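You operate a simulated robot arm through the tools that you are given. There is no shell and no other tool.

You run a simulated two-armed robot. Do the job below in one go: nothing can be reset, and whatever is moved stays where it is left.

Task
In the patch drawer, move the purple plug to the store socket.
Fine: it is the lowest drawer; mute the dark line amplifier and switch it off first; shut the drawer and switch it on again, still muted. Where these are worked on the way, their far stop is far enough and under half their travel is too little: patch drawer.

The check looks at the end state, three seconds after you hand in, the way a careful person would. Anything else that was tipped, shoved, dropped, spilled or broken makes it a failure.

Robot
Two 7-joint arms with fingered hands on one trunk that stands fixed in place. Base frame: the origin is at the foot of the trunk, x ahead of it, y to its left, z up. Lengths are in mm, angles in rad, forces in N, time in s.
The left shoulder is at [118, 125, 1205], the right one opposite. With the tool pointing down near the work surface each hand reaches from about 440 to 880 mm from the base axis, measured 20 degrees to its own side. Payload 3.7 kg a hand.
Tool frame (each hand has its own): the origin (TCP) lies between the finger pads and is the grasp point; the fingertips stand 25 mm ahead of it; z points along the fingers, y is the line along which they close. Largest opening 88 mm; the body of the gripper starts 29 mm behind the TCP. The gripper is a hand of 5 fingers: y runs from the thumb to the fingers, the wrist lies at [-13, -97, -162] in the tool frame, and closing takes about 1.5 s.
Orientation is that of the tool frame in the base frame, as a unit quaternion [x, y, z, w]. With the fingers straight down and the wrist toward the robot, the tool's x, y and z point along [0, 1, 0], [1, 0, 0] and [0, 0, -1] of the base frame.

Tools
- The arms move only by the tool arm_command. It takes "left_plan", "right_plan" or both (then of equal length, played together; a hand with none holds still); each is one flat list of numbers, 6 for each row, row after row: the shift along the base's x, y, z in units of 500 mm (1.0 is 500 mm), then the turn, a rotation vector about the base's x, y, z in units of 120 degrees (1.0 is 120 degrees). In form: [dx, dy, dz, ax, ay, az, dx, dy, dz, ax, ay, az, ...]. A call has 1 to 20 rows; each row is the pose to reach, as a shift and turn from the pose commanded when the call began. "left_claw" and "right_claw" are, for a hand that has rows, the finger opening in mm, from 0 to 88, set as the call begins (left out, the last holds). A call with a number of a shift or a turn outside -1 to 1 is refused whole. Each row takes 0.2 s and may step no farther than 50 mm and 0.15 rad from the row before; otherwise, or with a gripper value out of range, the whole call is refused. Where a pose cannot be reached the arm comes as near as it can. A force on the tool above 90 N (or 10 N above the force at the start of the call, whichever is more), or a blocked arm, ends the call early, and 0.2 s more pass. Each finger travels about 45 mm/s and halts on what it meets, pressing with about 22 N; the grip force reading is that of the motor and also rises with nothing between the fingers. The clock runs only during rows and for 0.2 s after the last one: add rows that repeat a pose to give the fingers time. It gives the time, the measured TCP pose, the force on the tool (base axes), the opening and the grip force at its end, in the units of the frame above (readings bear some noise), with the torque about the TCP (base axes, N m) and any sound that the robot's microphone picked up, and new pictures: "show" is both (left out), scene, wrist or none (wrist: the cameras of the hands that moved).
- Cameras (640 x 400 px; columns grow to the right, rows downward): "scene" is now at [216.9, 5.2, 1359.6]; the picture's right is [0.07, -1.00, 0.00], its down [-0.44, -0.03, -0.90] and it looks along [0.89, 0.06, -0.44] (base axes); focal length 214 px, centre (320, 200). "left" rides on the left gripper at [-59, -79, -105] in its tool frame; the picture's right is [-0.73, -0.32, 0.61], its down [0.62, -0.68, 0.38] and it looks along [0.29, 0.66, 0.70] (tool axes); focal length 234 px, centre (320, 200). "right" rides on the right gripper at [59, -79, -105] in its tool frame; the picture's right is [-0.73, 0.32, -0.61], its down [-0.62, -0.68, 0.38] and it looks along [-0.29, 0.66, 0.70] (tool axes); focal length 234 px, centre (320, 200).
- raise_lower(by): slides the trunk up (or, below 0, down) by that many mm; the arms and the scene camera ride with it, the base frame stays. It gives what a move gives, with no picture.
- finger_targets(index, middle, ring, little, thumb_bend, thumb_turn, hand): sets how far each is bent, from 0 (flat) to 1 (curled in); at 0.3 the hand is open as for a grip, at 0.7 the pads meet at the TCP. One left out holds its place. A second passes; each finger stops where it meets its share of the squeeze, and holds until it gets a number again. A gripper value or a shape takes the hand back. It gives what a move gives, with no picture; readings hold the bend of each and the force on index, middle, ring, little, thumb and palm. thumb_turn goes from beside the hand (0) to across from the fingers (1), as for a grip.
- set_grasp(shape, hand): the hand has 5 fingers and takes this shape, open, in about a second: jaw (thumb against the fingers, like two jaws); tri (thumb and two fingers); tip (a fingertip pinch); poke (one finger out to press); point (the index stretched); flat (the hand flat); cup (the hand cupped); fist (a fist). The gripper value then closes the fingers along that shape, each until it touches; the sizes above hold for jaw. It gives what a move gives, with no picture.
- aim_head(pan, tilt): turns the head with the scene camera to pan (to the left, within 1.396 rad either way) and tilt (down, from -0.506 to 1.204), counted from straight ahead of the robot. It gives what a move gives, and a new picture of the scene camera.
- locate(camera, pixels): for up to 12 pixels [column, row] of the newest picture of that camera ("zoom" is the newest enlarged one), the place [x, y, z] in the base frame of the surface seen there, good to about 2 mm. No time passes.
- close_up(camera, box): a new picture of the part [left, top, right, bottom] of that camera's present view, enlarged. No time passes.
- close_job(): hands the job in; it is judged then, once.

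Unless the task says otherwise, let go and move clear before handing in.

The tools are called after "Emit:" as a command line: name --argument value ..., lists and objects as JSON in quotes. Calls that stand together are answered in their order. arm_command: Moves the arms, as the interface text tells. Its arguments: {"type":"object","properties":{"left_plan":{"type":"array"},"left_claw":{"type":"number"},"right_plan":{"type":"array"},"right_claw":{"type":"number"},"show":{"type":"string","enum":["both","scene","wrist","none"]}},"required":[]} The other tools are called the same way: raise_lower (by) slides the trunk up or down; set_grasp (shape, hand) gives the hand a shape; finger_targets (index, middle, ring, little, thumb_bend, thumb_turn, hand) moves the fingers one by one; aim_head (pan, tilt) turns the head that bears the scene camera; locate (camera, pixels) gives the place of the surface under pixels of a picture; close_up (camera, box) takes an enlarged picture of a part of a camera's view; close_job () hands the job in.

At the start:

```text
clock: 0.0
left_tool_pos: [480.7, 206.5, 1368.5]
left_tool_rot: [0.708, 0.707, -0.001, 0.001]
left_force: [-0.4, 0.6, 0.7]
left_ft_torque: [0.01, -0.02, 0.02]
left_width: 87.5
left_gripper_force: 0.2
left_shape: jaw
left_bend: [0.3, 0.3, 0.3, 0.3, 0.3, 0.98]
left_finger forces: [0.0, 0.1, 0.1, 0.0, 0.0, 0.0]
right_tool_pos: [503.8, -238.1, 1397.2]
right_tool_rot: [0.707, 0.707, 0.0, 0.0]
right_force: [0.4, 0.3, 0.2]
right_ft_torque: [0.0, 0.0, -0.01]
right_width: 87.7
right_gripper_force: 0.0
right_shape: jaw
right_bend: [0.3, 0.3, 0.3, 0.3, 0.3, 0.98]
right_finger forces: [0.0, 0.0, 0.0, 0.0, 0.0, 0.0]
trunk travel left (down, up): [-225.0, 190.0]
head pan, tilt: [0.066, 0.461]
```

scene: 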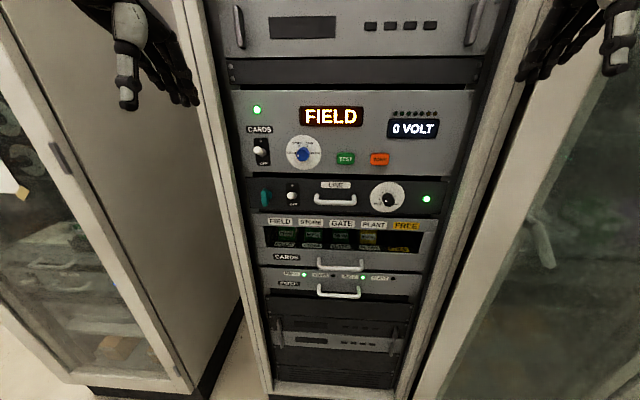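
right: 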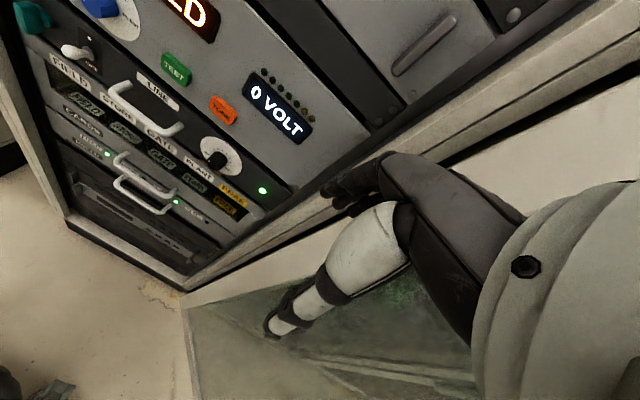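
left: 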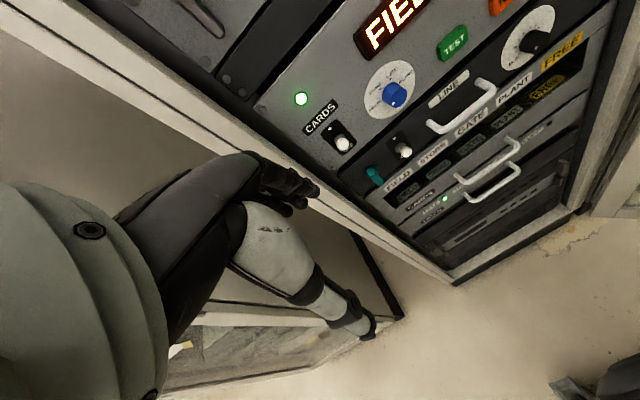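

The scene picture shows a rack: a CARDS unit at the top (rows 90-175), a dark LINE unit (rows 178-215), a card tray, and a lowest PATCH drawer with a handle near (338,292). I'll zoom in on these before moving anything.

Emit:
close_up --camera "scene" --box '[240, 170, 450, 300]'

Emit:
locate --camera "scene" --pixels '[[264, 197], [292, 191], [292, 203], [335, 199], [388, 198], [427, 198], [338, 292], [289, 284], [400, 284], [304, 274], [362, 277], [340, 266]]'

```text
3.05 times, centred on (345, 235) of scene
```

zoom: 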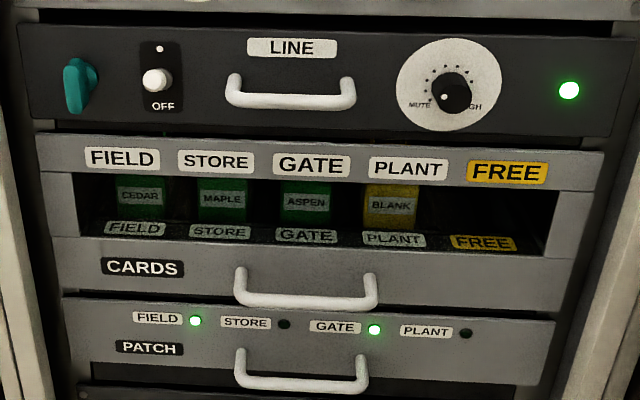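

```text
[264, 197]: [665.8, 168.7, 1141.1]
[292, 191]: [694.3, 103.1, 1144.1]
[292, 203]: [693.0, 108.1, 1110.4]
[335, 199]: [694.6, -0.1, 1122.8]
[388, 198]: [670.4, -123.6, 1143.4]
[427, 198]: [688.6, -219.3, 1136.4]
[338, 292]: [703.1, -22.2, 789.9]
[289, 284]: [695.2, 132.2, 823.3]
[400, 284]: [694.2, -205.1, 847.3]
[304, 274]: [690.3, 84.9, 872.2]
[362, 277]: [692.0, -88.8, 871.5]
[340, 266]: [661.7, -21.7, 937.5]
```

The zoom shows the LINE unit with a teal latch, a toggle with a dot above and OFF below, a knob running MUTE (left) to HIGH (right), and a lit green LED. I'll zoom further into each control and the patch drawer.

Emit:
close_up --camera "scene" --box '[368, 180, 440, 216]'

Emit:
close_up --camera "scene" --box '[250, 178, 322, 220]'

Emit:
close_up --camera "scene" --box '[256, 260, 424, 320]'

Emit:
close_up --camera "scene" --box '[232, 85, 476, 185]'

```text
8.89 times, centred on (404, 198) of scene
```

zoom: 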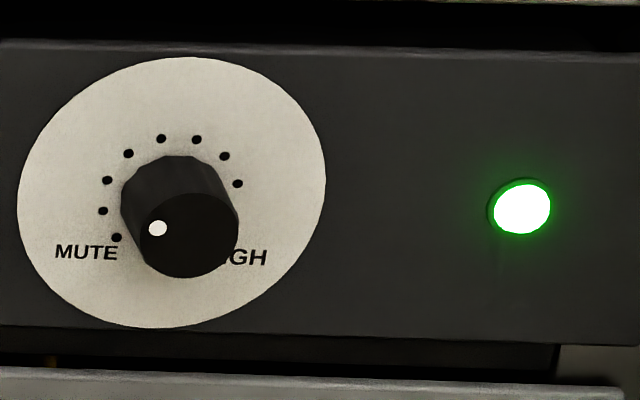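

```text
8.89 times, centred on (286, 199) of scene
```

zoom: 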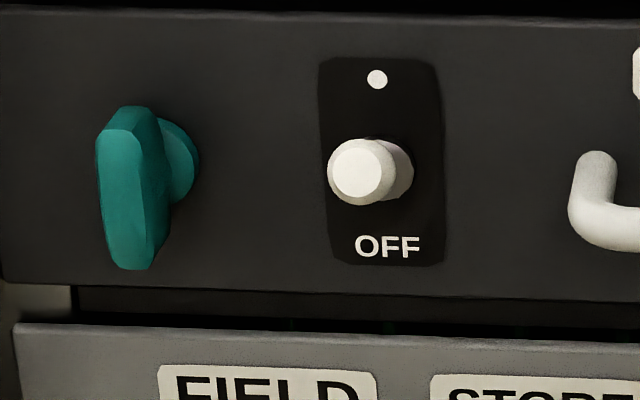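

```text
3.81 times, centred on (340, 290) of scene
```

zoom: 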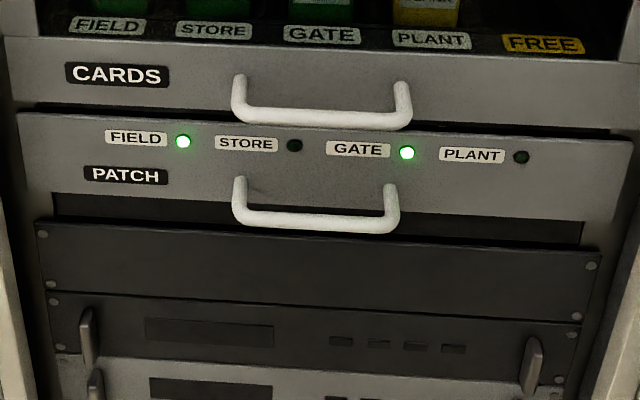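

```text
2.62 times, centred on (354, 135) of scene
```

zoom: 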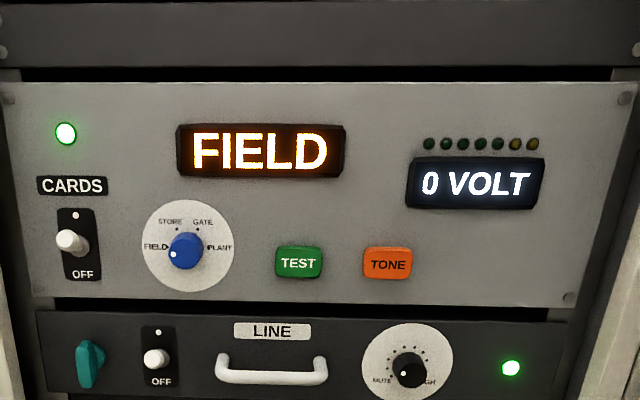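

The knob's white dot (zoom (157,228)) points about 9 o'clock, so it is above MUTE, and the LINE LED is lit. I'll aim the head lower at the rack for a cleaner view, then measure.

Emit:
aim_head --pan 0.0 --tilt 0.7

```text
clock: 0.8
left_tool_pos: [481.0, 204.5, 1368.8]
left_tool_rot: [0.708, 0.707, -0.001, 0.0]
left_force: [-0.4, 0.0, -0.2]
left_ft_torque: [0.0, -0.02, 0.01]
left_width: 87.7
left_gripper_force: 0.0
left_shape: jaw
left_bend: [0.3, 0.3, 0.3, 0.3, 0.3, 0.98]
left_finger forces: [0.0, 0.0, 0.1, 0.0, 0.1, 0.0]
right_tool_pos: [503.7, -237.9, 1397.2]
right_tool_rot: [0.708, 0.707, 0.0, 0.0]
right_force: [0.2, 0.6, 0.0]
right_ft_torque: [0.01, -0.01, -0.01]
right_width: 87.8
right_gripper_force: 0.0
right_shape: jaw
right_bend: [0.3, 0.3, 0.3, 0.3, 0.3, 0.98]
right_finger forces: [0.0, 0.0, 0.0, 0.1, 0.0, 0.0]
trunk travel left (down, up): [-225.0, 190.0]
head pan, tilt: [0.0, 0.7]
```

scene: 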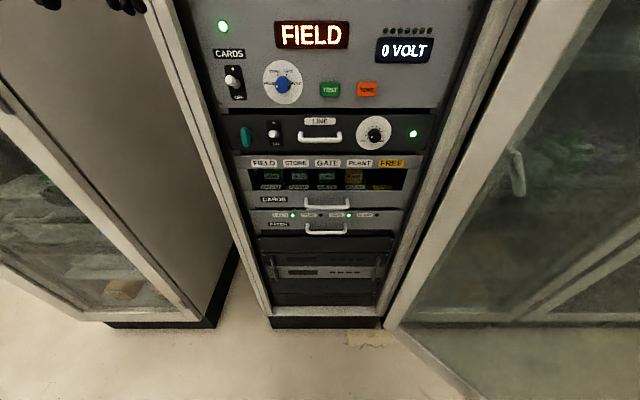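

Emit:
close_up --camera "scene" --box '[236, 112, 428, 240]'

Emit:
close_up --camera "scene" --box '[350, 112, 400, 150]'

Emit:
locate --camera "zoom" --pixels '[[320, 200], [340, 250], [300, 270], [380, 270], [250, 200], [450, 200], [330, 100], [330, 330], [290, 240]]'

```text
3.12 times, centred on (332, 176) of scene
```

zoom: 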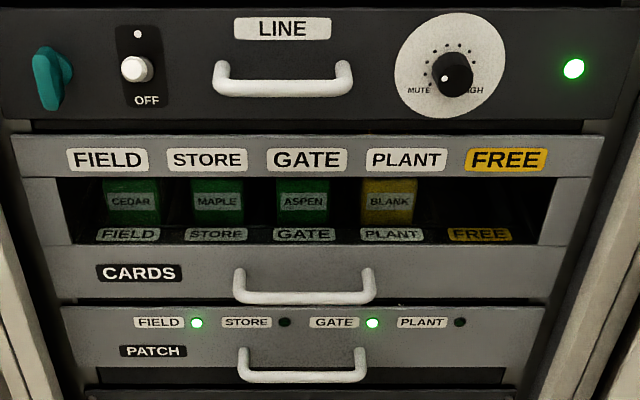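

```text
10.53 times, centred on (375, 131) of scene
```

zoom: 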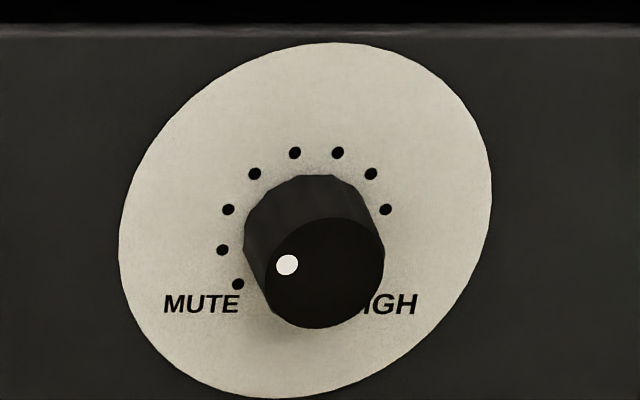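

```text
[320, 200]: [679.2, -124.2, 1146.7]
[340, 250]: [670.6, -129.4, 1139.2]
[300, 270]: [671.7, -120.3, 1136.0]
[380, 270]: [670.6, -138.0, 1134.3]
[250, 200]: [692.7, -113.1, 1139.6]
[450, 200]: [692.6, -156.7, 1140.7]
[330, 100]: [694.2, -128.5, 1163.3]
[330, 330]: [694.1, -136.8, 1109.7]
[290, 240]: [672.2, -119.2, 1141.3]
```

The knob axis works out to about y=-125.5, z=1135.5, with the cap at x≈671 and a diameter of about 27 mm. Its dot sits near 168°, and MUTE is at 225°. I'll set the right hand to a three-finger grasp and the left to poke, then turn the right hand to face the panel.

Emit:
set_grasp --hand "right" --shape "tri"

Emit:
set_grasp --hand "left" --shape "poke"

Emit:
arm_command --right_plan '[0.002, 0.01, -0.025, 0, -0.0625, 0, 0.004, 0.02, -0.05, 0, -0.125, 0, 0.006, 0.03, -0.075, 0, -0.1875, 0, 0.008, 0.04, -0.1, 0, -0.25, 0, 0.01, 0.05, -0.125, 0, -0.3125, 0, 0.012, 0.06, -0.15, 0, -0.375, 0, 0.014, 0.07, -0.175, 0, -0.4375, 0, 0.016, 0.08, -0.2, 0, -0.5, 0, 0.018, 0.09, -0.225, 0, -0.5625, 0, 0.02, 0.1, -0.25, 0, -0.625, 0, 0.022, 0.11, -0.275, 0, -0.6875, 0, 0.024, 0.12, -0.3, 0, -0.75, 0]' --show "both"

```text
clock: 1.7
left_tool_pos: [481.5, 205.4, 1369.0]
left_tool_rot: [0.707, 0.707, -0.001, 0.001]
left_force: [1.3, 0.0, -0.1]
left_ft_torque: [-0.01, 0.01, 0.0]
left_width: 87.8
left_gripper_force: 0.0
left_shape: jaw
left_bend: [0.3, 0.3, 0.3, 0.3, 0.3, 0.98]
left_finger forces: [0.0, 0.0, 0.1, 0.1, 0.0, 0.0]
right_tool_pos: [504.9, -236.7, 1398.3]
right_tool_rot: [0.707, 0.707, 0.0, 0.0]
right_force: [-0.2, -0.4, 0.9]
right_ft_torque: [-0.01, -0.01, 0.02]
right_width: 87.6
right_gripper_force: 0.0
right_shape: tri
right_bend: [0.3, 0.3, 0.99, 0.99, 0.3, 0.98]
right_finger forces: [0.0, 0.1, 0.0, 0.0, 0.0, 0.1]
trunk travel left (down, up): [-225.0, 190.0]
head pan, tilt: [0.0, 0.7]
```

```text
clock: 2.6
left_tool_pos: [482.0, 206.3, 1368.6]
left_tool_rot: [0.708, 0.706, 0.0, 0.001]
left_force: [-0.7, 0.6, 0.1]
left_ft_torque: [0.01, -0.02, 0.02]
left_width: 0.0
left_gripper_force: 0.1
left_shape: poke
left_bend: [0.7, 0.7, 0.99, 0.99, 1.0, 1.0]
left_finger forces: [0.0, 0.0, 0.1, 0.1, 0.0, 0.0]
right_tool_pos: [504.3, -238.6, 1397.3]
right_tool_rot: [0.707, 0.707, 0.0, 0.0]
right_force: [-0.4, 0.3, -0.3]
right_ft_torque: [0.02, 0.02, 0.06]
right_width: 87.4
right_gripper_force: 0.2
right_shape: tri
right_bend: [0.3, 0.3, 0.99, 0.99, 0.3, 0.98]
right_finger forces: [0.0, 0.0, 0.0, 0.1, 0.0, 0.0]
trunk travel left (down, up): [-225.0, 190.0]
head pan, tilt: [0.0, 0.7]
```

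```text
clock: 5.2
left_tool_pos: [483.2, 206.4, 1366.9]
left_tool_rot: [0.708, 0.707, -0.001, 0.001]
left_force: [0.5, 0.2, -0.2]
left_ft_torque: [-0.01, -0.04, 0.0]
left_width: 0.1
left_gripper_force: 0.0
left_shape: poke
left_bend: [0.7, 0.7, 0.99, 0.99, 1.0, 1.0]
left_finger forces: [0.0, 0.0, 0.0, 0.0, 0.0, 0.0]
right_tool_pos: [542.0, -201.6, 1315.4]
right_tool_rot: [0.607, 0.608, 0.362, 0.361]
right_force: [0.3, 0.9, -0.4]
right_ft_torque: [0.02, -0.03, -0.03]
right_width: 87.8
right_gripper_force: 0.0
right_shape: tri
right_bend: [0.3, 0.3, 0.99, 0.99, 0.3, 0.98]
right_finger forces: [0.0, 0.0, 0.0, 0.1, 0.0, 0.0]
right hand out of reach, approached as far as the arm can: row 7, 8, 9, 10, 11, 12
trunk travel left (down, up): [-225.0, 190.0]
head pan, tilt: [0.0, 0.7]
```

scene: 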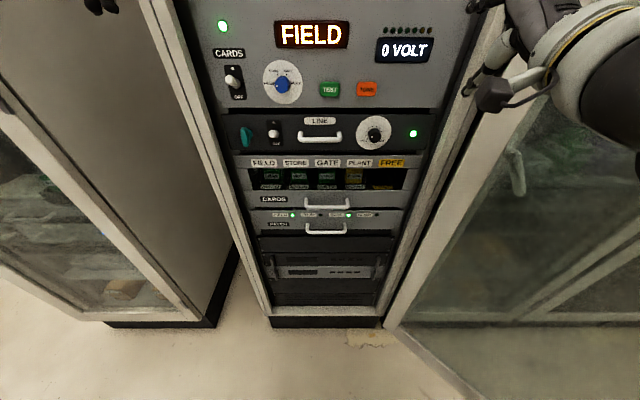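
right: 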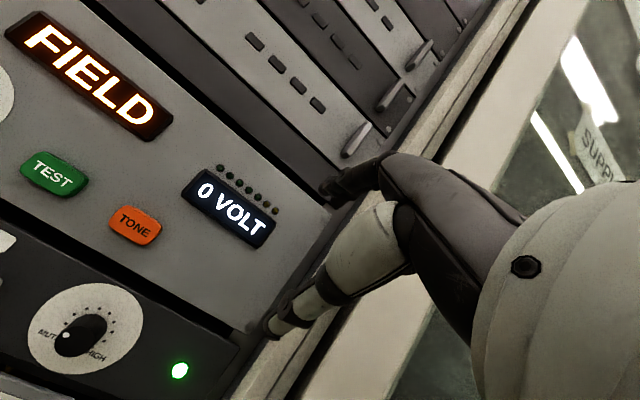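

The right hand stopped about 28° short of facing forward (rotation [0.607,0.608,0.362,0.361]), probably because it is too high. I'll lower it further to see whether the forward orientation becomes reachable near knob height.

Emit:
arm_command --right_plan '[0, 0.02, -0.05, 0, 0, 0, 0, 0.04, -0.1, 0, 0, 0, 0, 0.06, -0.15, 0, 0, 0, 0, 0.08, -0.2, 0, 0, 0, 0, 0.1, -0.22, 0, 0, 0, 0, 0.1, -0.22, 0, 0, 0]' --show "both"

```text
clock: 6.6
left_tool_pos: [481.2, 205.0, 1367.6]
left_tool_rot: [0.708, 0.707, -0.001, 0.001]
left_force: [-0.8, 0.0, 0.0]
left_ft_torque: [-0.02, 0.02, 0.0]
left_width: 0.1
left_gripper_force: 0.0
left_shape: poke
left_bend: [0.7, 0.7, 0.99, 0.99, 1.0, 1.0]
left_finger forces: [0.0, 0.1, 0.1, 0.0, 0.0, 0.1]
right_tool_pos: [541.8, -201.4, 1316.1]
right_tool_rot: [0.608, 0.608, 0.362, 0.361]
right_force: [-0.1, 0.2, 0.5]
right_ft_torque: [0.02, -0.01, 0.0]
right_width: 87.8
right_gripper_force: 0.0
right_shape: tri
right_bend: [0.3, 0.3, 0.99, 0.99, 0.3, 0.98]
right_finger forces: [0.0, 0.1, 0.1, 0.0, 0.0, 0.1]
right hand out of reach, approached as far as the arm can: row 1, 2, 3, 4, 5, 6
trunk travel left (down, up): [-225.0, 190.0]
head pan, tilt: [0.0, 0.7]
```

scene: 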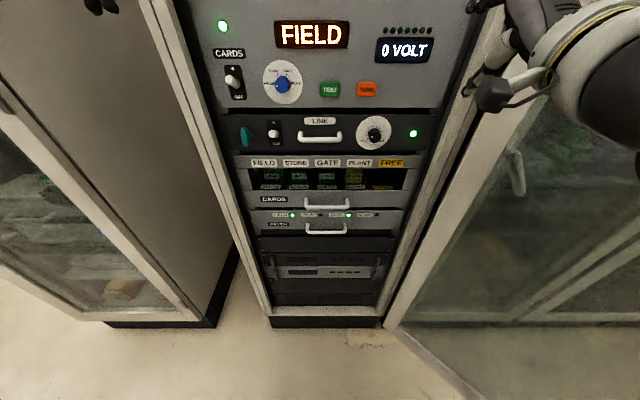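
right: 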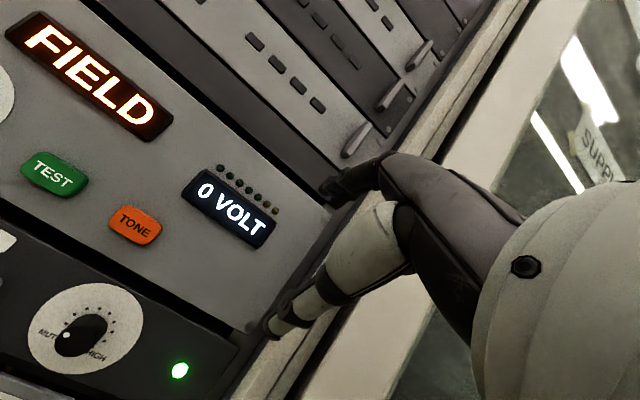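

The arm did not move at all, so that orientation can't be reached from here. I'll turn the wrist back by 30° and see where the arm goes.

Emit:
arm_command --right_plan '[0, 0, 0, 0, 0.0625, 0, 0, 0, 0, 0, 0.125, 0, 0, 0, 0, 0, 0.1875, 0, 0, 0, 0, 0, 0.25, 0]' --show "none"

```text
clock: 7.6
left_tool_pos: [482.5, 205.3, 1367.6]
left_tool_rot: [0.708, 0.706, 0.0, 0.001]
left_force: [-0.4, 0.5, 0.3]
left_ft_torque: [0.02, 0.0, 0.0]
left_width: 0.1
left_gripper_force: 0.1
left_shape: poke
left_bend: [0.7, 0.7, 0.99, 0.99, 1.0, 1.0]
left_finger forces: [0.0, 0.0, 0.0, 0.0, 0.0, 0.0]
right_tool_pos: [541.5, -201.2, 1316.3]
right_tool_rot: [0.681, 0.681, 0.191, 0.191]
right_force: [-0.2, 0.0, -0.8]
right_ft_torque: [-0.05, -0.02, -0.02]
right_width: 87.5
right_gripper_force: 0.1
right_shape: tri
right_bend: [0.3, 0.3, 0.99, 0.99, 0.3, 0.98]
right_finger forces: [0.0, 0.0, 0.1, 0.0, 0.0, 0.1]
trunk travel left (down, up): [-225.0, 190.0]
head pan, tilt: [0.0, 0.7]
```

The reference is the pose actually reached, and the hand is now pitched about 31°. I'll lower it to knob height at a safe x, then raise the pitch there.

Emit:
arm_command --right_plan '[0, 0.015, -0.06, 0, 0, 0, 0, 0.03, -0.12, 0, 0, 0, 0, 0.045, -0.18, 0, 0, 0, 0, 0.06, -0.24, 0, 0, 0, 0, 0.075, -0.3, 0, 0, 0, 0, 0.09, -0.36, 0, 0, 0, 0, 0.09, -0.36, 0, -0.06, 0, 0, 0.09, -0.36, 0, -0.12, 0, 0, 0.09, -0.36, 0, -0.18, 0, 0, 0.09, -0.36, 0, -0.24, 0, 0, 0.09, -0.36, 0, -0.3, 0, 0, 0.09, -0.36, 0, -0.36, 0, 0, 0.09, -0.36, 0, -0.42, 0, 0, 0.09, -0.36, 0, -0.48, 0]' --show "both"

```text
clock: 10.6
left_tool_pos: [482.9, 205.2, 1369.3]
left_tool_rot: [0.708, 0.706, -0.001, 0.0]
left_force: [0.1, -0.7, 0.1]
left_ft_torque: [0.01, 0.0, 0.01]
left_width: 0.0
left_gripper_force: 0.0
left_shape: poke
left_bend: [0.7, 0.7, 0.99, 0.99, 1.0, 1.0]
left_finger forces: [0.1, 0.0, 0.1, 0.1, 0.0, 0.1]
right_tool_pos: [544.9, -156.3, 1136.4]
right_tool_rot: [0.674, 0.674, 0.214, 0.214]
right_force: [-0.3, -0.5, 0.3]
right_ft_torque: [0.0, 0.01, -0.01]
right_width: 87.8
right_gripper_force: 0.2
right_shape: tri
right_bend: [0.3, 0.3, 0.99, 0.99, 0.3, 0.98]
right_finger forces: [0.0, 0.0, 0.1, 0.0, 0.0, 0.0]
right hand out of reach, approached as far as the arm can: row 7, 8, 9, 10, 11, 12, 13, 14
trunk travel left (down, up): [-225.0, 190.0]
head pan, tilt: [0.0, 0.7]
```

scene: 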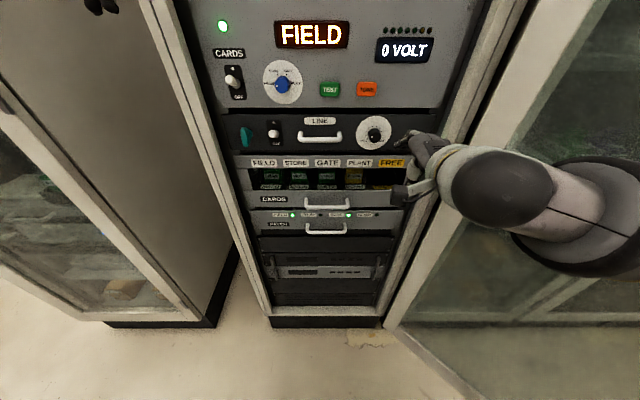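
right: 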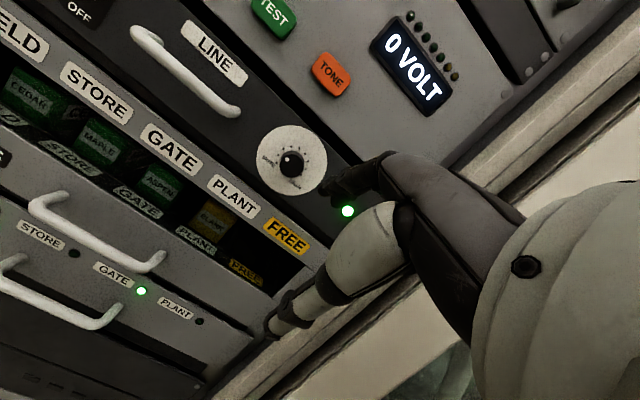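

At knob height the pitch limit is only 35°, so a low wrist makes it worse. I'll check what stands to the right before trying a rolled posture with the forearm coming from the right.

Emit:
locate --camera "scene" --pixels '[[450, 110], [490, 60], [520, 100], [515, 180], [415, 330], [600, 300], [400, 180], [180, 60], [210, 200], [150, 200], [60, 200], [560, 60]]'

Emit:
close_up --camera "right" --box '[240, 110, 360, 220]'

```text
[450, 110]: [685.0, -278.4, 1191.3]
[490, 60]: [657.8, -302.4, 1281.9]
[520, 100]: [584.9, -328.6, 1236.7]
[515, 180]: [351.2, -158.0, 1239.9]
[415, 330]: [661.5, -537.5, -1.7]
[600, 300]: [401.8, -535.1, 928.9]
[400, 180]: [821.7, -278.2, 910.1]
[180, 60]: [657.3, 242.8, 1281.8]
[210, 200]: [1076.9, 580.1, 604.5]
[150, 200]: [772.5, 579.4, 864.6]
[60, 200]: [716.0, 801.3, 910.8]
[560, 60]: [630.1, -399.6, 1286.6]
```

```text
3.64 times, centred on (300, 165) of right
```

zoom: 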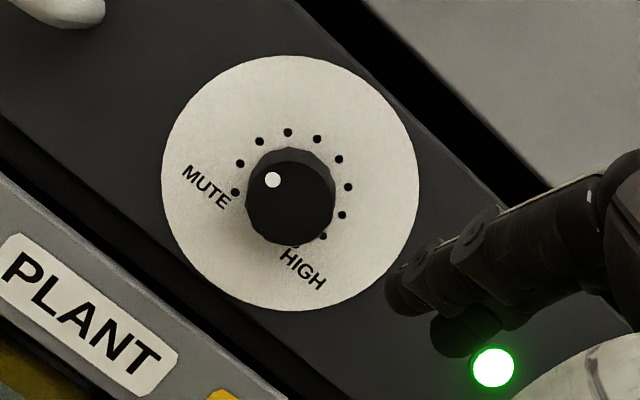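

The knob close-up shows the pointer dot about 50° clockwise of MUTE, between the second and third marks. I'll pan right to see what could obstruct the right elbow.

Emit:
aim_head --pan -0.6 --tilt 0.6

```text
clock: 11.6
left_tool_pos: [482.6, 205.5, 1368.2]
left_tool_rot: [0.707, 0.707, 0.0, 0.001]
left_force: [-0.5, -0.3, 0.8]
left_ft_torque: [0.0, -0.02, 0.02]
left_width: 0.0
left_gripper_force: 0.0
left_shape: poke
left_bend: [0.7, 0.7, 0.99, 0.99, 1.0, 1.0]
left_finger forces: [0.1, 0.1, 0.0, 0.0, 0.0, 0.0]
right_tool_pos: [546.5, -156.7, 1138.1]
right_tool_rot: [0.674, 0.674, 0.213, 0.213]
right_force: [0.2, 0.2, 0.1]
right_ft_torque: [-0.02, -0.02, -0.03]
right_width: 87.7
right_gripper_force: 0.0
right_shape: tri
right_bend: [0.3, 0.3, 0.99, 0.99, 0.3, 0.98]
right_finger forces: [0.0, 0.0, 0.0, 0.0, 0.0, 0.0]
trunk travel left (down, up): [-225.0, 190.0]
head pan, tilt: [-0.6, 0.6]
```

scene: 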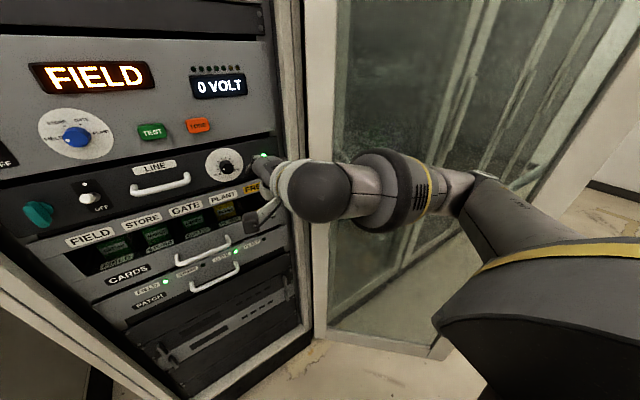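

The right forearm already comes in from the right with plenty of free space, so I'll roll the hand so its finger-thumb line lies more horizontal while facing the panel. I'm stopping short of the knob, with the TCP at x≈595.

Emit:
arm_command --right_plan '[0.0, 0.006, 0, -0.0459, -0.0414, 0.0239, 0.0, 0.012, 0, -0.0919, -0.0828, 0.0478, 0.0, 0.018, 0, -0.1378, -0.1243, 0.0717, 0.0, 0.024, 0, -0.1838, -0.1657, 0.0956, 0.01, 0.03, 0, -0.2297, -0.2071, 0.1196, 0.02, 0.036, 0, -0.2756, -0.2485, 0.1435, 0.03, 0.042, 0, -0.3216, -0.2899, 0.1674, 0.04, 0.048, 0, -0.3675, -0.3314, 0.1913, 0.05, 0.054, 0, -0.4135, -0.3728, 0.2152, 0.06, 0.06, 0, -0.4594, -0.4142, 0.2391]' --show "both"

```text
clock: 13.8
left_tool_pos: [478.5, 203.1, 1370.9]
left_tool_rot: [0.708, 0.706, 0.002, 0.002]
left_force: [-0.8, 0.3, 0.6]
left_ft_torque: [-0.01, -0.02, 0.0]
left_width: 0.3
left_gripper_force: 0.0
left_shape: poke
left_bend: [0.7, 0.7, 0.99, 0.99, 1.0, 1.0]
left_finger forces: [0.0, 0.1, 0.0, 0.0, 0.0, 0.0]
right_tool_pos: [534.1, -239.1, 1252.1]
right_tool_rot: [0.208, 0.708, 0.191, 0.647]
right_force: [0.5, -0.6, -2.9]
right_ft_torque: [0.08, -0.22, 0.02]
right_width: 88.1
right_gripper_force: 0.1
right_shape: tri
right_bend: [0.3, 0.3, 0.99, 0.99, 0.3, 0.98]
right_finger forces: [0.0, 0.1, 0.1, 0.0, 0.0, 0.0]
right hand out of reach, approached as far as the arm can: row 1, 2, 3, 4, 5, 6, 7, 8, 9, 10
trunk travel left (down, up): [-225.0, 190.0]
head pan, tilt: [-0.6, 0.6]
```

scene: 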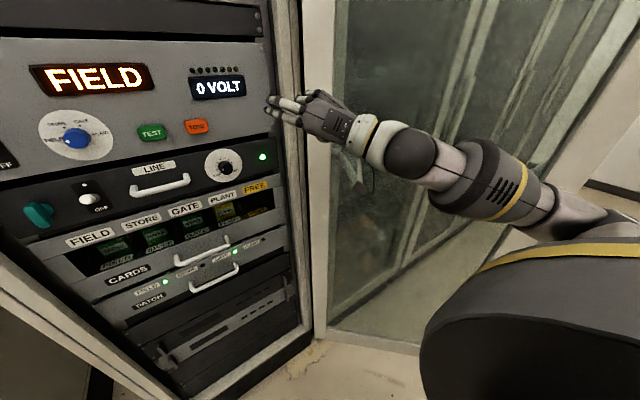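
right: 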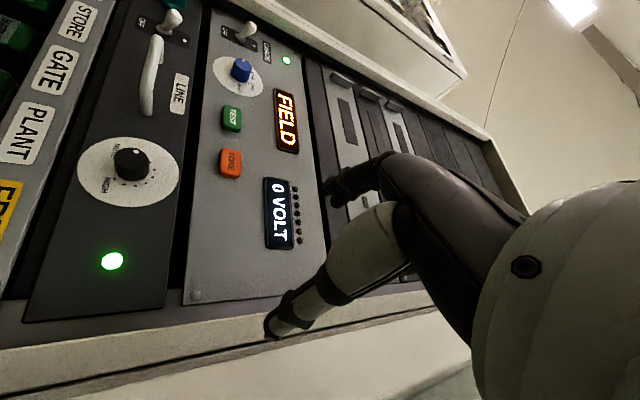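

The hand now faces the panel with about -57° roll, but it drifted up and right to (534,-239,1252). I'll try translating it toward the knob axis while holding this orientation.

Emit:
arm_command --right_plan '[0.0, 0.04, -0.04, 0, 0, 0, 0.0, 0.08, -0.08, 0, 0, 0, 0.02, 0.12, -0.12, 0, 0, 0, 0.04, 0.16, -0.16, 0, 0, 0, 0.06, 0.2, -0.2, 0, 0, 0, 0.08, 0.226, -0.232, 0, 0, 0, 0.1, 0.226, -0.232, 0, 0, 0]' --show "both"

```text
clock: 15.4
left_tool_pos: [482.0, 205.7, 1369.0]
left_tool_rot: [0.708, 0.706, -0.001, 0.0]
left_force: [-0.2, -0.9, 1.0]
left_ft_torque: [-0.03, -0.02, 0.0]
left_width: 0.0
left_gripper_force: 0.1
left_shape: poke
left_bend: [0.7, 0.7, 0.99, 0.99, 1.0, 1.0]
left_finger forces: [0.1, 0.0, 0.0, 0.1, 0.1, 0.0]
right_tool_pos: [540.8, -199.6, 1261.6]
right_tool_rot: [0.209, 0.713, 0.189, 0.642]
right_force: [-0.9, 0.8, -0.2]
right_ft_torque: [-0.03, -0.01, 0.02]
right_width: 87.7
right_gripper_force: 0.1
right_shape: tri
right_bend: [0.3, 0.3, 0.99, 0.99, 0.3, 0.98]
right_finger forces: [0.1, 0.0, 0.0, 0.1, 0.0, 0.0]
right hand out of reach, approached as far as the arm can: row 1, 2, 3, 4, 5, 6, 7
trunk travel left (down, up): [-225.0, 190.0]
head pan, tilt: [-0.6, 0.6]
```

scene: 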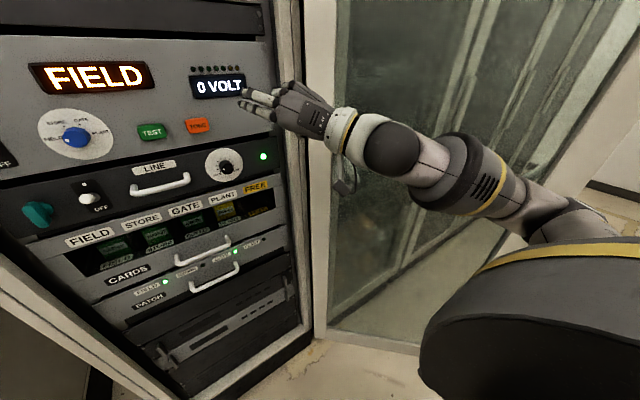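
right: 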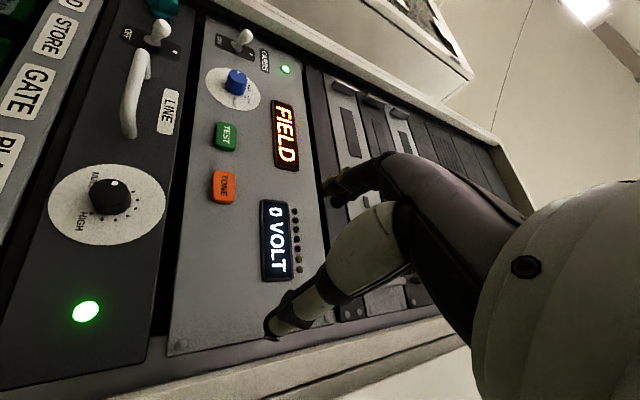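

Height is the limit: in this orientation the hand stays at z≈1262. Lowering the trunk brings the whole arm down, so I'll slide it down 190 mm.

Emit:
raise_lower --by -190

Emit:
aim_head --pan -0.2 --tilt 0.35

```text
clock: 17.4
left_tool_pos: [554.3, 205.5, 1119.0]
left_tool_rot: [0.704, 0.703, -0.073, -0.072]
left_force: [-0.6, -0.5, 0.3]
left_ft_torque: [-0.01, 0.0, -0.01]
left_width: 0.1
left_gripper_force: 0.1
left_shape: poke
left_bend: [0.7, 0.7, 0.99, 0.99, 1.0, 1.0]
left_finger forces: [0.0, 0.0, 0.0, 0.0, 0.0, 0.1]
right_tool_pos: [644.1, -200.2, 857.6]
right_tool_rot: [0.251, 0.854, 0.129, 0.437]
right_force: [0.3, 0.9, -0.3]
right_ft_torque: [0.0, 0.0, 0.01]
right_width: 88.1
right_gripper_force: 0.0
right_shape: tri
right_bend: [0.3, 0.3, 0.99, 0.99, 0.3, 0.98]
right_finger forces: [0.0, 0.1, 0.0, 0.0, 0.0, 0.0]
trunk travel left (down, up): [-35.0, 380.0]
head pan, tilt: [-0.6, 0.6]
```

```text
clock: 18.3
left_tool_pos: [555.3, 206.5, 1117.5]
left_tool_rot: [0.704, 0.703, -0.074, -0.072]
left_force: [-0.4, 0.5, 0.2]
left_ft_torque: [0.01, 0.0, 0.02]
left_width: 0.0
left_gripper_force: 0.1
left_shape: poke
left_bend: [0.7, 0.7, 0.99, 0.99, 1.0, 1.0]
left_finger forces: [0.0, 0.1, 0.1, 0.1, 0.0, 0.0]
right_tool_pos: [645.7, -202.1, 855.8]
right_tool_rot: [0.252, 0.854, 0.129, 0.437]
right_force: [0.3, 0.5, 0.1]
right_ft_torque: [0.0, 0.03, 0.01]
right_width: 88.2
right_gripper_force: 0.0
right_shape: tri
right_bend: [0.3, 0.3, 0.99, 0.99, 0.3, 0.98]
right_finger forces: [0.1, 0.0, 0.0, 0.1, 0.0, 0.1]
trunk travel left (down, up): [-35.0, 380.0]
head pan, tilt: [-0.201, 0.351]
```

scene: 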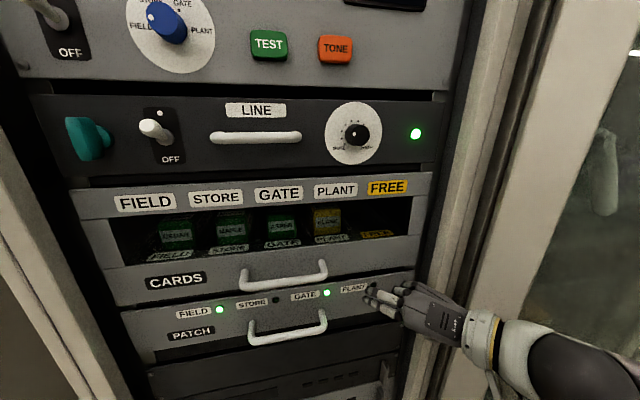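

Lowering the trunk moved the hands more than expected: the right hand dropped to (645,-202,856) and pitched down, with its fingers near the patch panel at (375,295) but no contact force. I'll retract it from the panel, raise it to knob height and face it forward again.

Emit:
arm_command --right_plan '[-0.08, 0.0, 0.0, 0, 0, 0, -0.15, 0.0, 0.02, 0, -0.03, 0, -0.16, 0.02, 0.1, 0, -0.06, 0, -0.16, 0.04, 0.18, 0, -0.1, 0, -0.16, 0.06, 0.26, 0, -0.14, 0, -0.16, 0.08, 0.34, 0, -0.18, 0, -0.16, 0.1, 0.42, 0, -0.22, 0, -0.16, 0.12, 0.5, 0, -0.26, 0, -0.16, 0.15, 0.56, 0, -0.298, 0, -0.12, 0.15, 0.56, 0, -0.298, 0]' --show "both"

```text
clock: 20.7
left_tool_pos: [535.6, 216.9, 1126.6]
left_tool_rot: [0.705, 0.703, -0.07, -0.061]
left_force: [0.0, -0.2, 0.3]
left_ft_torque: [0.03, -0.02, -0.02]
left_width: 0.0
left_gripper_force: 0.0
left_shape: poke
left_bend: [0.7, 0.7, 0.99, 0.99, 1.0, 1.0]
left_finger forces: [0.0, 0.1, 0.0, 0.1, 0.0, 0.0]
right_tool_pos: [650.3, -125.2, 1136.9]
right_tool_rot: [0.21, 0.72, 0.173, 0.639]
right_force: [-0.5, -0.5, 0.4]
right_ft_torque: [-0.01, 0.02, -0.06]
right_width: 88.2
right_gripper_force: 0.1
right_shape: tri
right_bend: [0.3, 0.3, 0.99, 0.99, 0.3, 0.98]
right_finger forces: [0.1, 0.0, 0.1, 0.1, 0.0, 0.0]
right hand out of reach, approached as far as the arm can: row 1, 2, 3, 4, 5, 6, 7, 8, 9, 10
trunk travel left (down, up): [-35.0, 380.0]
head pan, tilt: [-0.201, 0.351]
stopped in row 10 (right hand): the arm was blocked; the commanded pose is now the measured one
```

scene: 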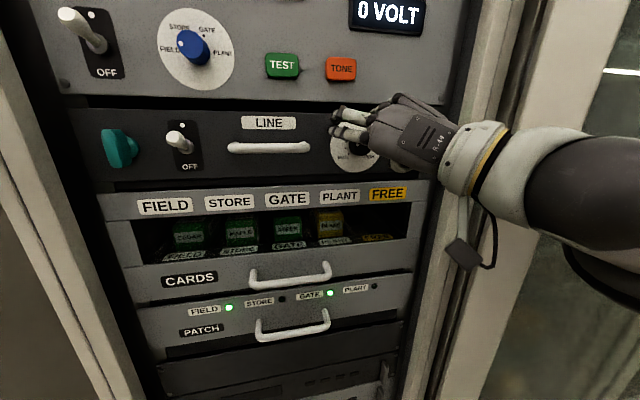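
right: 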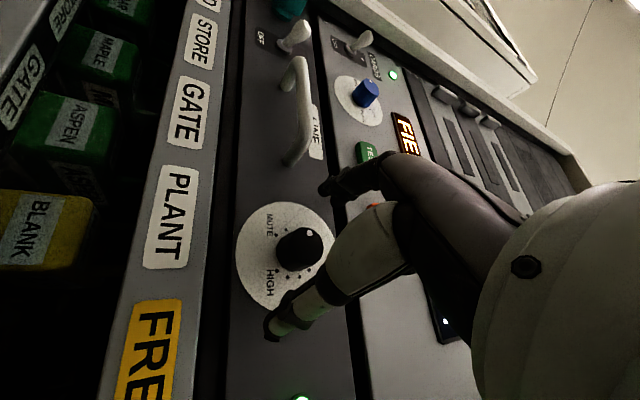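

The right TCP is now at (650,-125,1137) facing the panel, nearly on the knob axis. In the right view the knob at (300,250) lies between the thumb (275,330) and the fingers (330,190). I'll zoom in to check alignment before closing.

Emit:
close_up --camera "right" --box '[220, 160, 400, 360]'

Emit:
close_up --camera "scene" --box '[310, 80, 440, 190]'

Emit:
locate --camera "right" --pixels '[[308, 232], [300, 250], [275, 325], [330, 190], [262, 250], [285, 300]]'

```text
2.00 times, centred on (310, 260) of right
```

zoom: 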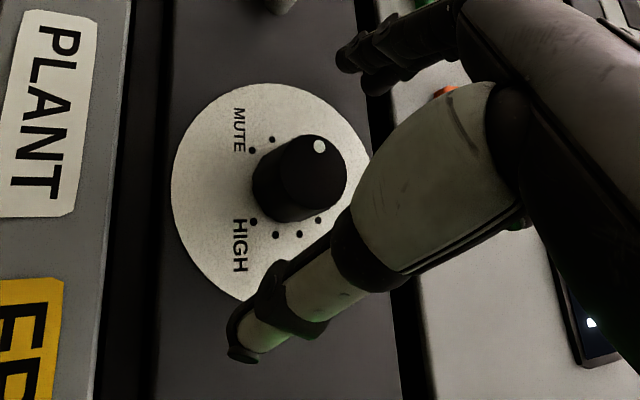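

```text
3.64 times, centred on (375, 135) of scene
```

zoom: 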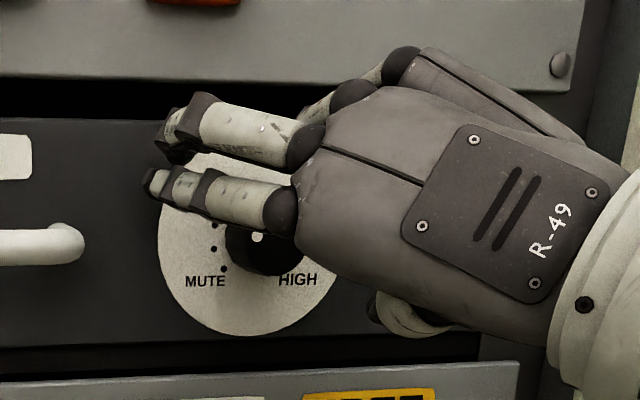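

```text
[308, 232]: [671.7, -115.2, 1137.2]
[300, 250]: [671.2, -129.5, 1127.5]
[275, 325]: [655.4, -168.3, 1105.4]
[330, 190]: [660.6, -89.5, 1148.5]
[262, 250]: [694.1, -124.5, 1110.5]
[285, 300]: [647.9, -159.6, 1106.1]
```

The knob cap centre is near (671,-125,1135) and the hand's pads straddle it, with the thumb at (655,-168,1105) and a finger at (661,-90,1148). I'll ease forward 12 mm so the pads overlap the knob.

Emit:
arm_command --right_plan '[0.008, 0, 0, 0, 0, 0, 0.016, 0, 0, 0, 0, 0, 0.024, 0, 0, 0, 0, 0, 0.024, 0, 0, 0, 0, 0]' --show "wrist"

```text
clock: 21.9
left_tool_pos: [536.3, 219.7, 1126.5]
left_tool_rot: [0.705, 0.703, -0.072, -0.061]
left_force: [-0.2, 0.0, -0.5]
left_ft_torque: [0.0, -0.01, 0.01]
left_width: 0.0
left_gripper_force: 0.0
left_shape: poke
left_bend: [0.7, 0.7, 0.99, 0.99, 1.0, 1.0]
left_finger forces: [0.0, 0.0, 0.0, 0.0, 0.0, 0.1]
right_tool_pos: [662.8, -128.7, 1140.8]
right_tool_rot: [0.214, 0.715, 0.166, 0.644]
right_force: [0.6, -0.9, 0.8]
right_ft_torque: [-0.01, 0.03, 0.0]
right_width: 88.1
right_gripper_force: 0.1
right_shape: tri
right_bend: [0.3, 0.3, 0.99, 0.99, 0.3, 0.98]
right_finger forces: [0.0, 0.0, 0.0, 0.0, 0.0, 0.0]
trunk travel left (down, up): [-35.0, 380.0]
head pan, tilt: [-0.201, 0.351]
stopped in row 4 (right hand): the arm was blocked; the commanded pose is now the measured one
```

right: 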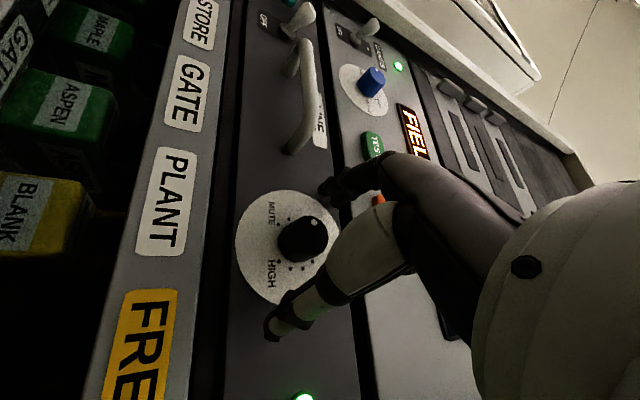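

The report says "arm was blocked" again although the hand feels no force. I'll look right to check whether the elbow is touching the side cabinet.

Emit:
aim_head --pan -0.9 --tilt 0.45

```text
clock: 23.0
left_tool_pos: [536.6, 220.1, 1125.8]
left_tool_rot: [0.705, 0.703, -0.071, -0.062]
left_force: [0.5, 0.9, -0.6]
left_ft_torque: [-0.02, 0.02, 0.0]
left_width: 0.2
left_gripper_force: 0.0
left_shape: poke
left_bend: [0.7, 0.7, 0.99, 0.99, 1.0, 1.0]
left_finger forces: [0.0, 0.0, 0.0, 0.1, 0.1, 0.0]
right_tool_pos: [661.3, -128.4, 1141.7]
right_tool_rot: [0.213, 0.714, 0.168, 0.645]
right_force: [0.3, -0.2, 0.3]
right_ft_torque: [0.0, -0.01, 0.02]
right_width: 88.1
right_gripper_force: 0.0
right_shape: tri
right_bend: [0.3, 0.3, 0.99, 0.99, 0.3, 0.98]
right_finger forces: [0.0, 0.0, 0.1, 0.0, 0.0, 0.0]
trunk travel left (down, up): [-35.0, 380.0]
head pan, tilt: [-0.901, 0.45]
```

scene: 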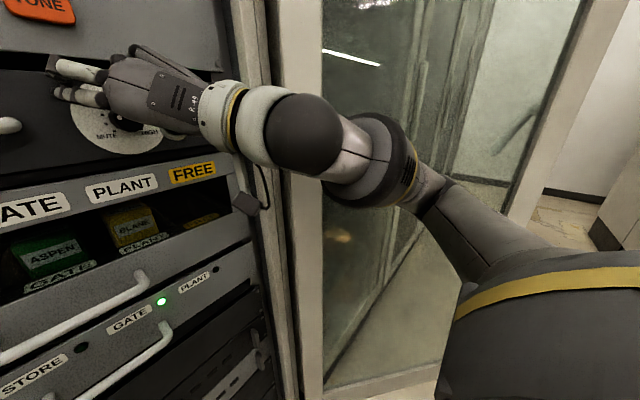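

The forearm runs close to the glass cabinet around (390,170). I'll measure the gap there.

Emit:
locate --camera "scene" --pixels '[[300, 130], [355, 160], [400, 160], [415, 185], [440, 200], [500, 235], [380, 100], [330, 60], [310, 250], [450, 130], [340, 300], [560, 120]]'

Emit:
close_up --camera "scene" --box '[220, 60, 480, 280]'

```text
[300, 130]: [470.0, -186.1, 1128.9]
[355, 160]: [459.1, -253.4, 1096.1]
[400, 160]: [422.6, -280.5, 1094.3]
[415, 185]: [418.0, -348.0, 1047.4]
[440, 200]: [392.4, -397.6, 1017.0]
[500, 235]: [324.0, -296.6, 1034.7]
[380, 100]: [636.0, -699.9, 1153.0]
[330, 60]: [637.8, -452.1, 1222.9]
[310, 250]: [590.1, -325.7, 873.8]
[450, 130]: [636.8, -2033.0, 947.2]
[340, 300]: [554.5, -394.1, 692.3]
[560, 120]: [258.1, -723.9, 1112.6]
```

```text
1.82 times, centred on (350, 170) of scene
```

zoom: 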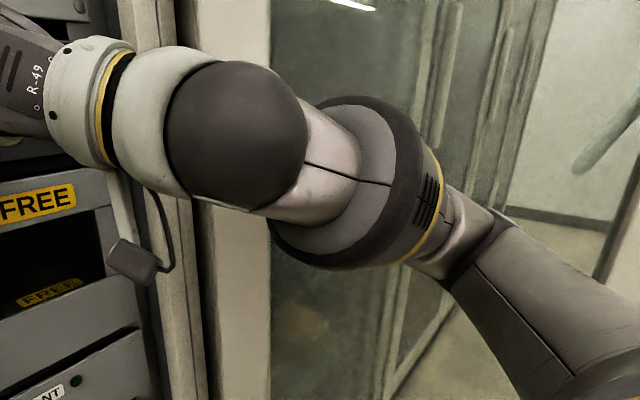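

The nearest arm points, such as (392,-398,1017), stand well clear of the glass door, so nothing outside appears to be blocked. I'll centre the pinch on the knob axis (+3 mm y, -5 mm z) and close the fingers.

Emit:
arm_command --right_plan '[0.0, 0.003, -0.005, 0, 0, 0, 0, 0.006, -0.01, 0, 0, 0, 0, 0.006, -0.01, 0, 0, 0, 0, 0.006, -0.01, 0, 0, 0]' --show "none"

Emit:
arm_command --right_plan '[0, 0, 0, 0, 0, 0, 0, 0, 0, 0, 0, 0, 0, 0, 0, 0, 0, 0, 0, 0, 0, 0, 0, 0, 0, 0, 0, 0, 0, 0, 0, 0, 0, 0, 0, 0, 0, 0, 0, 0, 0, 0, 0, 0, 0, 0, 0, 0]' --right_claw 22 --show "wrist"

```text
clock: 24.2
left_tool_pos: [537.7, 220.5, 1123.1]
left_tool_rot: [0.705, 0.703, -0.074, -0.062]
left_force: [0.3, 0.3, 0.5]
left_ft_torque: [0.0, -0.03, 0.04]
left_width: 0.0
left_gripper_force: 0.2
left_shape: poke
left_bend: [0.7, 0.7, 0.99, 0.99, 1.0, 1.0]
left_finger forces: [0.0, 0.0, 0.0, 0.0, 0.0, 0.1]
right_tool_pos: [662.8, -129.0, 1137.0]
right_tool_rot: [0.214, 0.713, 0.163, 0.647]
right_force: [0.1, 0.1, -0.1]
right_ft_torque: [0.02, 0.0, 0.0]
right_width: 87.9
right_gripper_force: 0.1
right_shape: tri
right_bend: [0.3, 0.3, 0.99, 0.99, 0.3, 0.98]
right_finger forces: [0.0, 0.0, 0.1, 0.1, 0.1, 0.1]
trunk travel left (down, up): [-35.0, 380.0]
head pan, tilt: [-0.901, 0.45]
stopped in row 4 (right hand): the arm was blocked; the commanded pose is now the measured one
```

```text
clock: 26.0
left_tool_pos: [537.3, 221.1, 1123.5]
left_tool_rot: [0.705, 0.703, -0.072, -0.061]
left_force: [0.1, 0.0, 0.6]
left_ft_torque: [-0.01, 0.03, -0.04]
left_width: 0.1
left_gripper_force: 0.0
left_shape: poke
left_bend: [0.7, 0.7, 0.99, 0.99, 1.0, 1.0]
left_finger forces: [0.1, 0.1, 0.0, 0.1, 0.0, 0.1]
right_tool_pos: [663.0, -128.7, 1136.7]
right_tool_rot: [0.215, 0.713, 0.164, 0.647]
right_force: [0.1, 2.5, 4.1]
right_ft_torque: [0.05, -0.07, 0.1]
right_width: 23.5
right_gripper_force: 0.0
right_shape: tri
right_bend: [0.73, 0.54, 0.99, 0.99, 0.74, 1.0]
right_finger forces: [2.4, 1.7, 0.1, 0.1, 0.1, 0.0]
trunk travel left (down, up): [-35.0, 380.0]
head pan, tilt: [-0.901, 0.45]
```

right: 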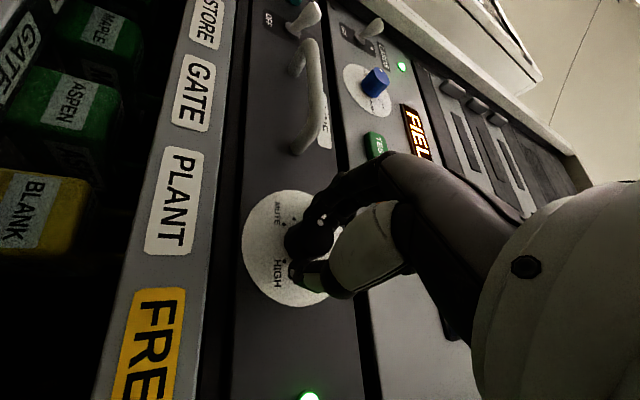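

The fingers closed to about 23.5 mm, with 2.4 N on the index and 1.7 N on the middle but only 0.1 N on the thumb. I'll zoom in to see how the pads sit on the knob.

Emit:
close_up --camera "right" --box '[230, 180, 370, 310]'

Emit:
aim_head --pan -0.35 --tilt 0.2

```text
3.08 times, centred on (300, 245) of right
```

zoom: 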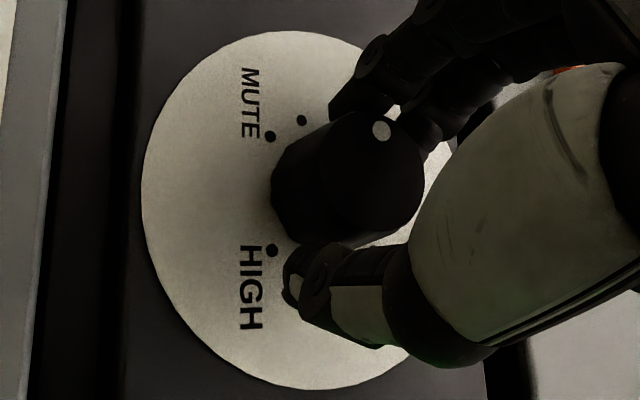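

```text
clock: 26.9
left_tool_pos: [536.7, 219.5, 1124.4]
left_tool_rot: [0.705, 0.703, -0.072, -0.063]
left_force: [0.3, -0.4, -0.4]
left_ft_torque: [0.03, 0.02, -0.02]
left_width: 0.0
left_gripper_force: 0.1
left_shape: poke
left_bend: [0.7, 0.7, 0.99, 0.99, 1.0, 1.0]
left_finger forces: [0.0, 0.1, 0.0, 0.0, 0.0, 0.1]
right_tool_pos: [663.2, -128.8, 1135.1]
right_tool_rot: [0.214, 0.713, 0.164, 0.647]
right_force: [-0.3, 3.0, 2.2]
right_ft_torque: [0.02, -0.06, 0.07]
right_width: 23.3
right_gripper_force: 0.2
right_shape: tri
right_bend: [0.73, 0.54, 0.99, 0.99, 0.74, 1.0]
right_finger forces: [2.4, 1.6, 0.0, 0.1, 0.0, 0.0]
trunk travel left (down, up): [-35.0, 380.0]
head pan, tilt: [-0.351, 0.201]
```

scene: 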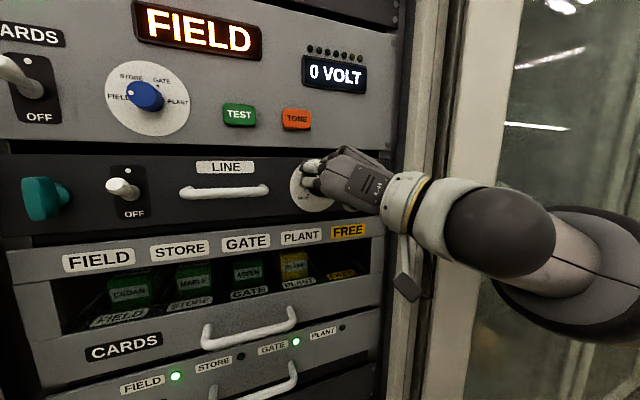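

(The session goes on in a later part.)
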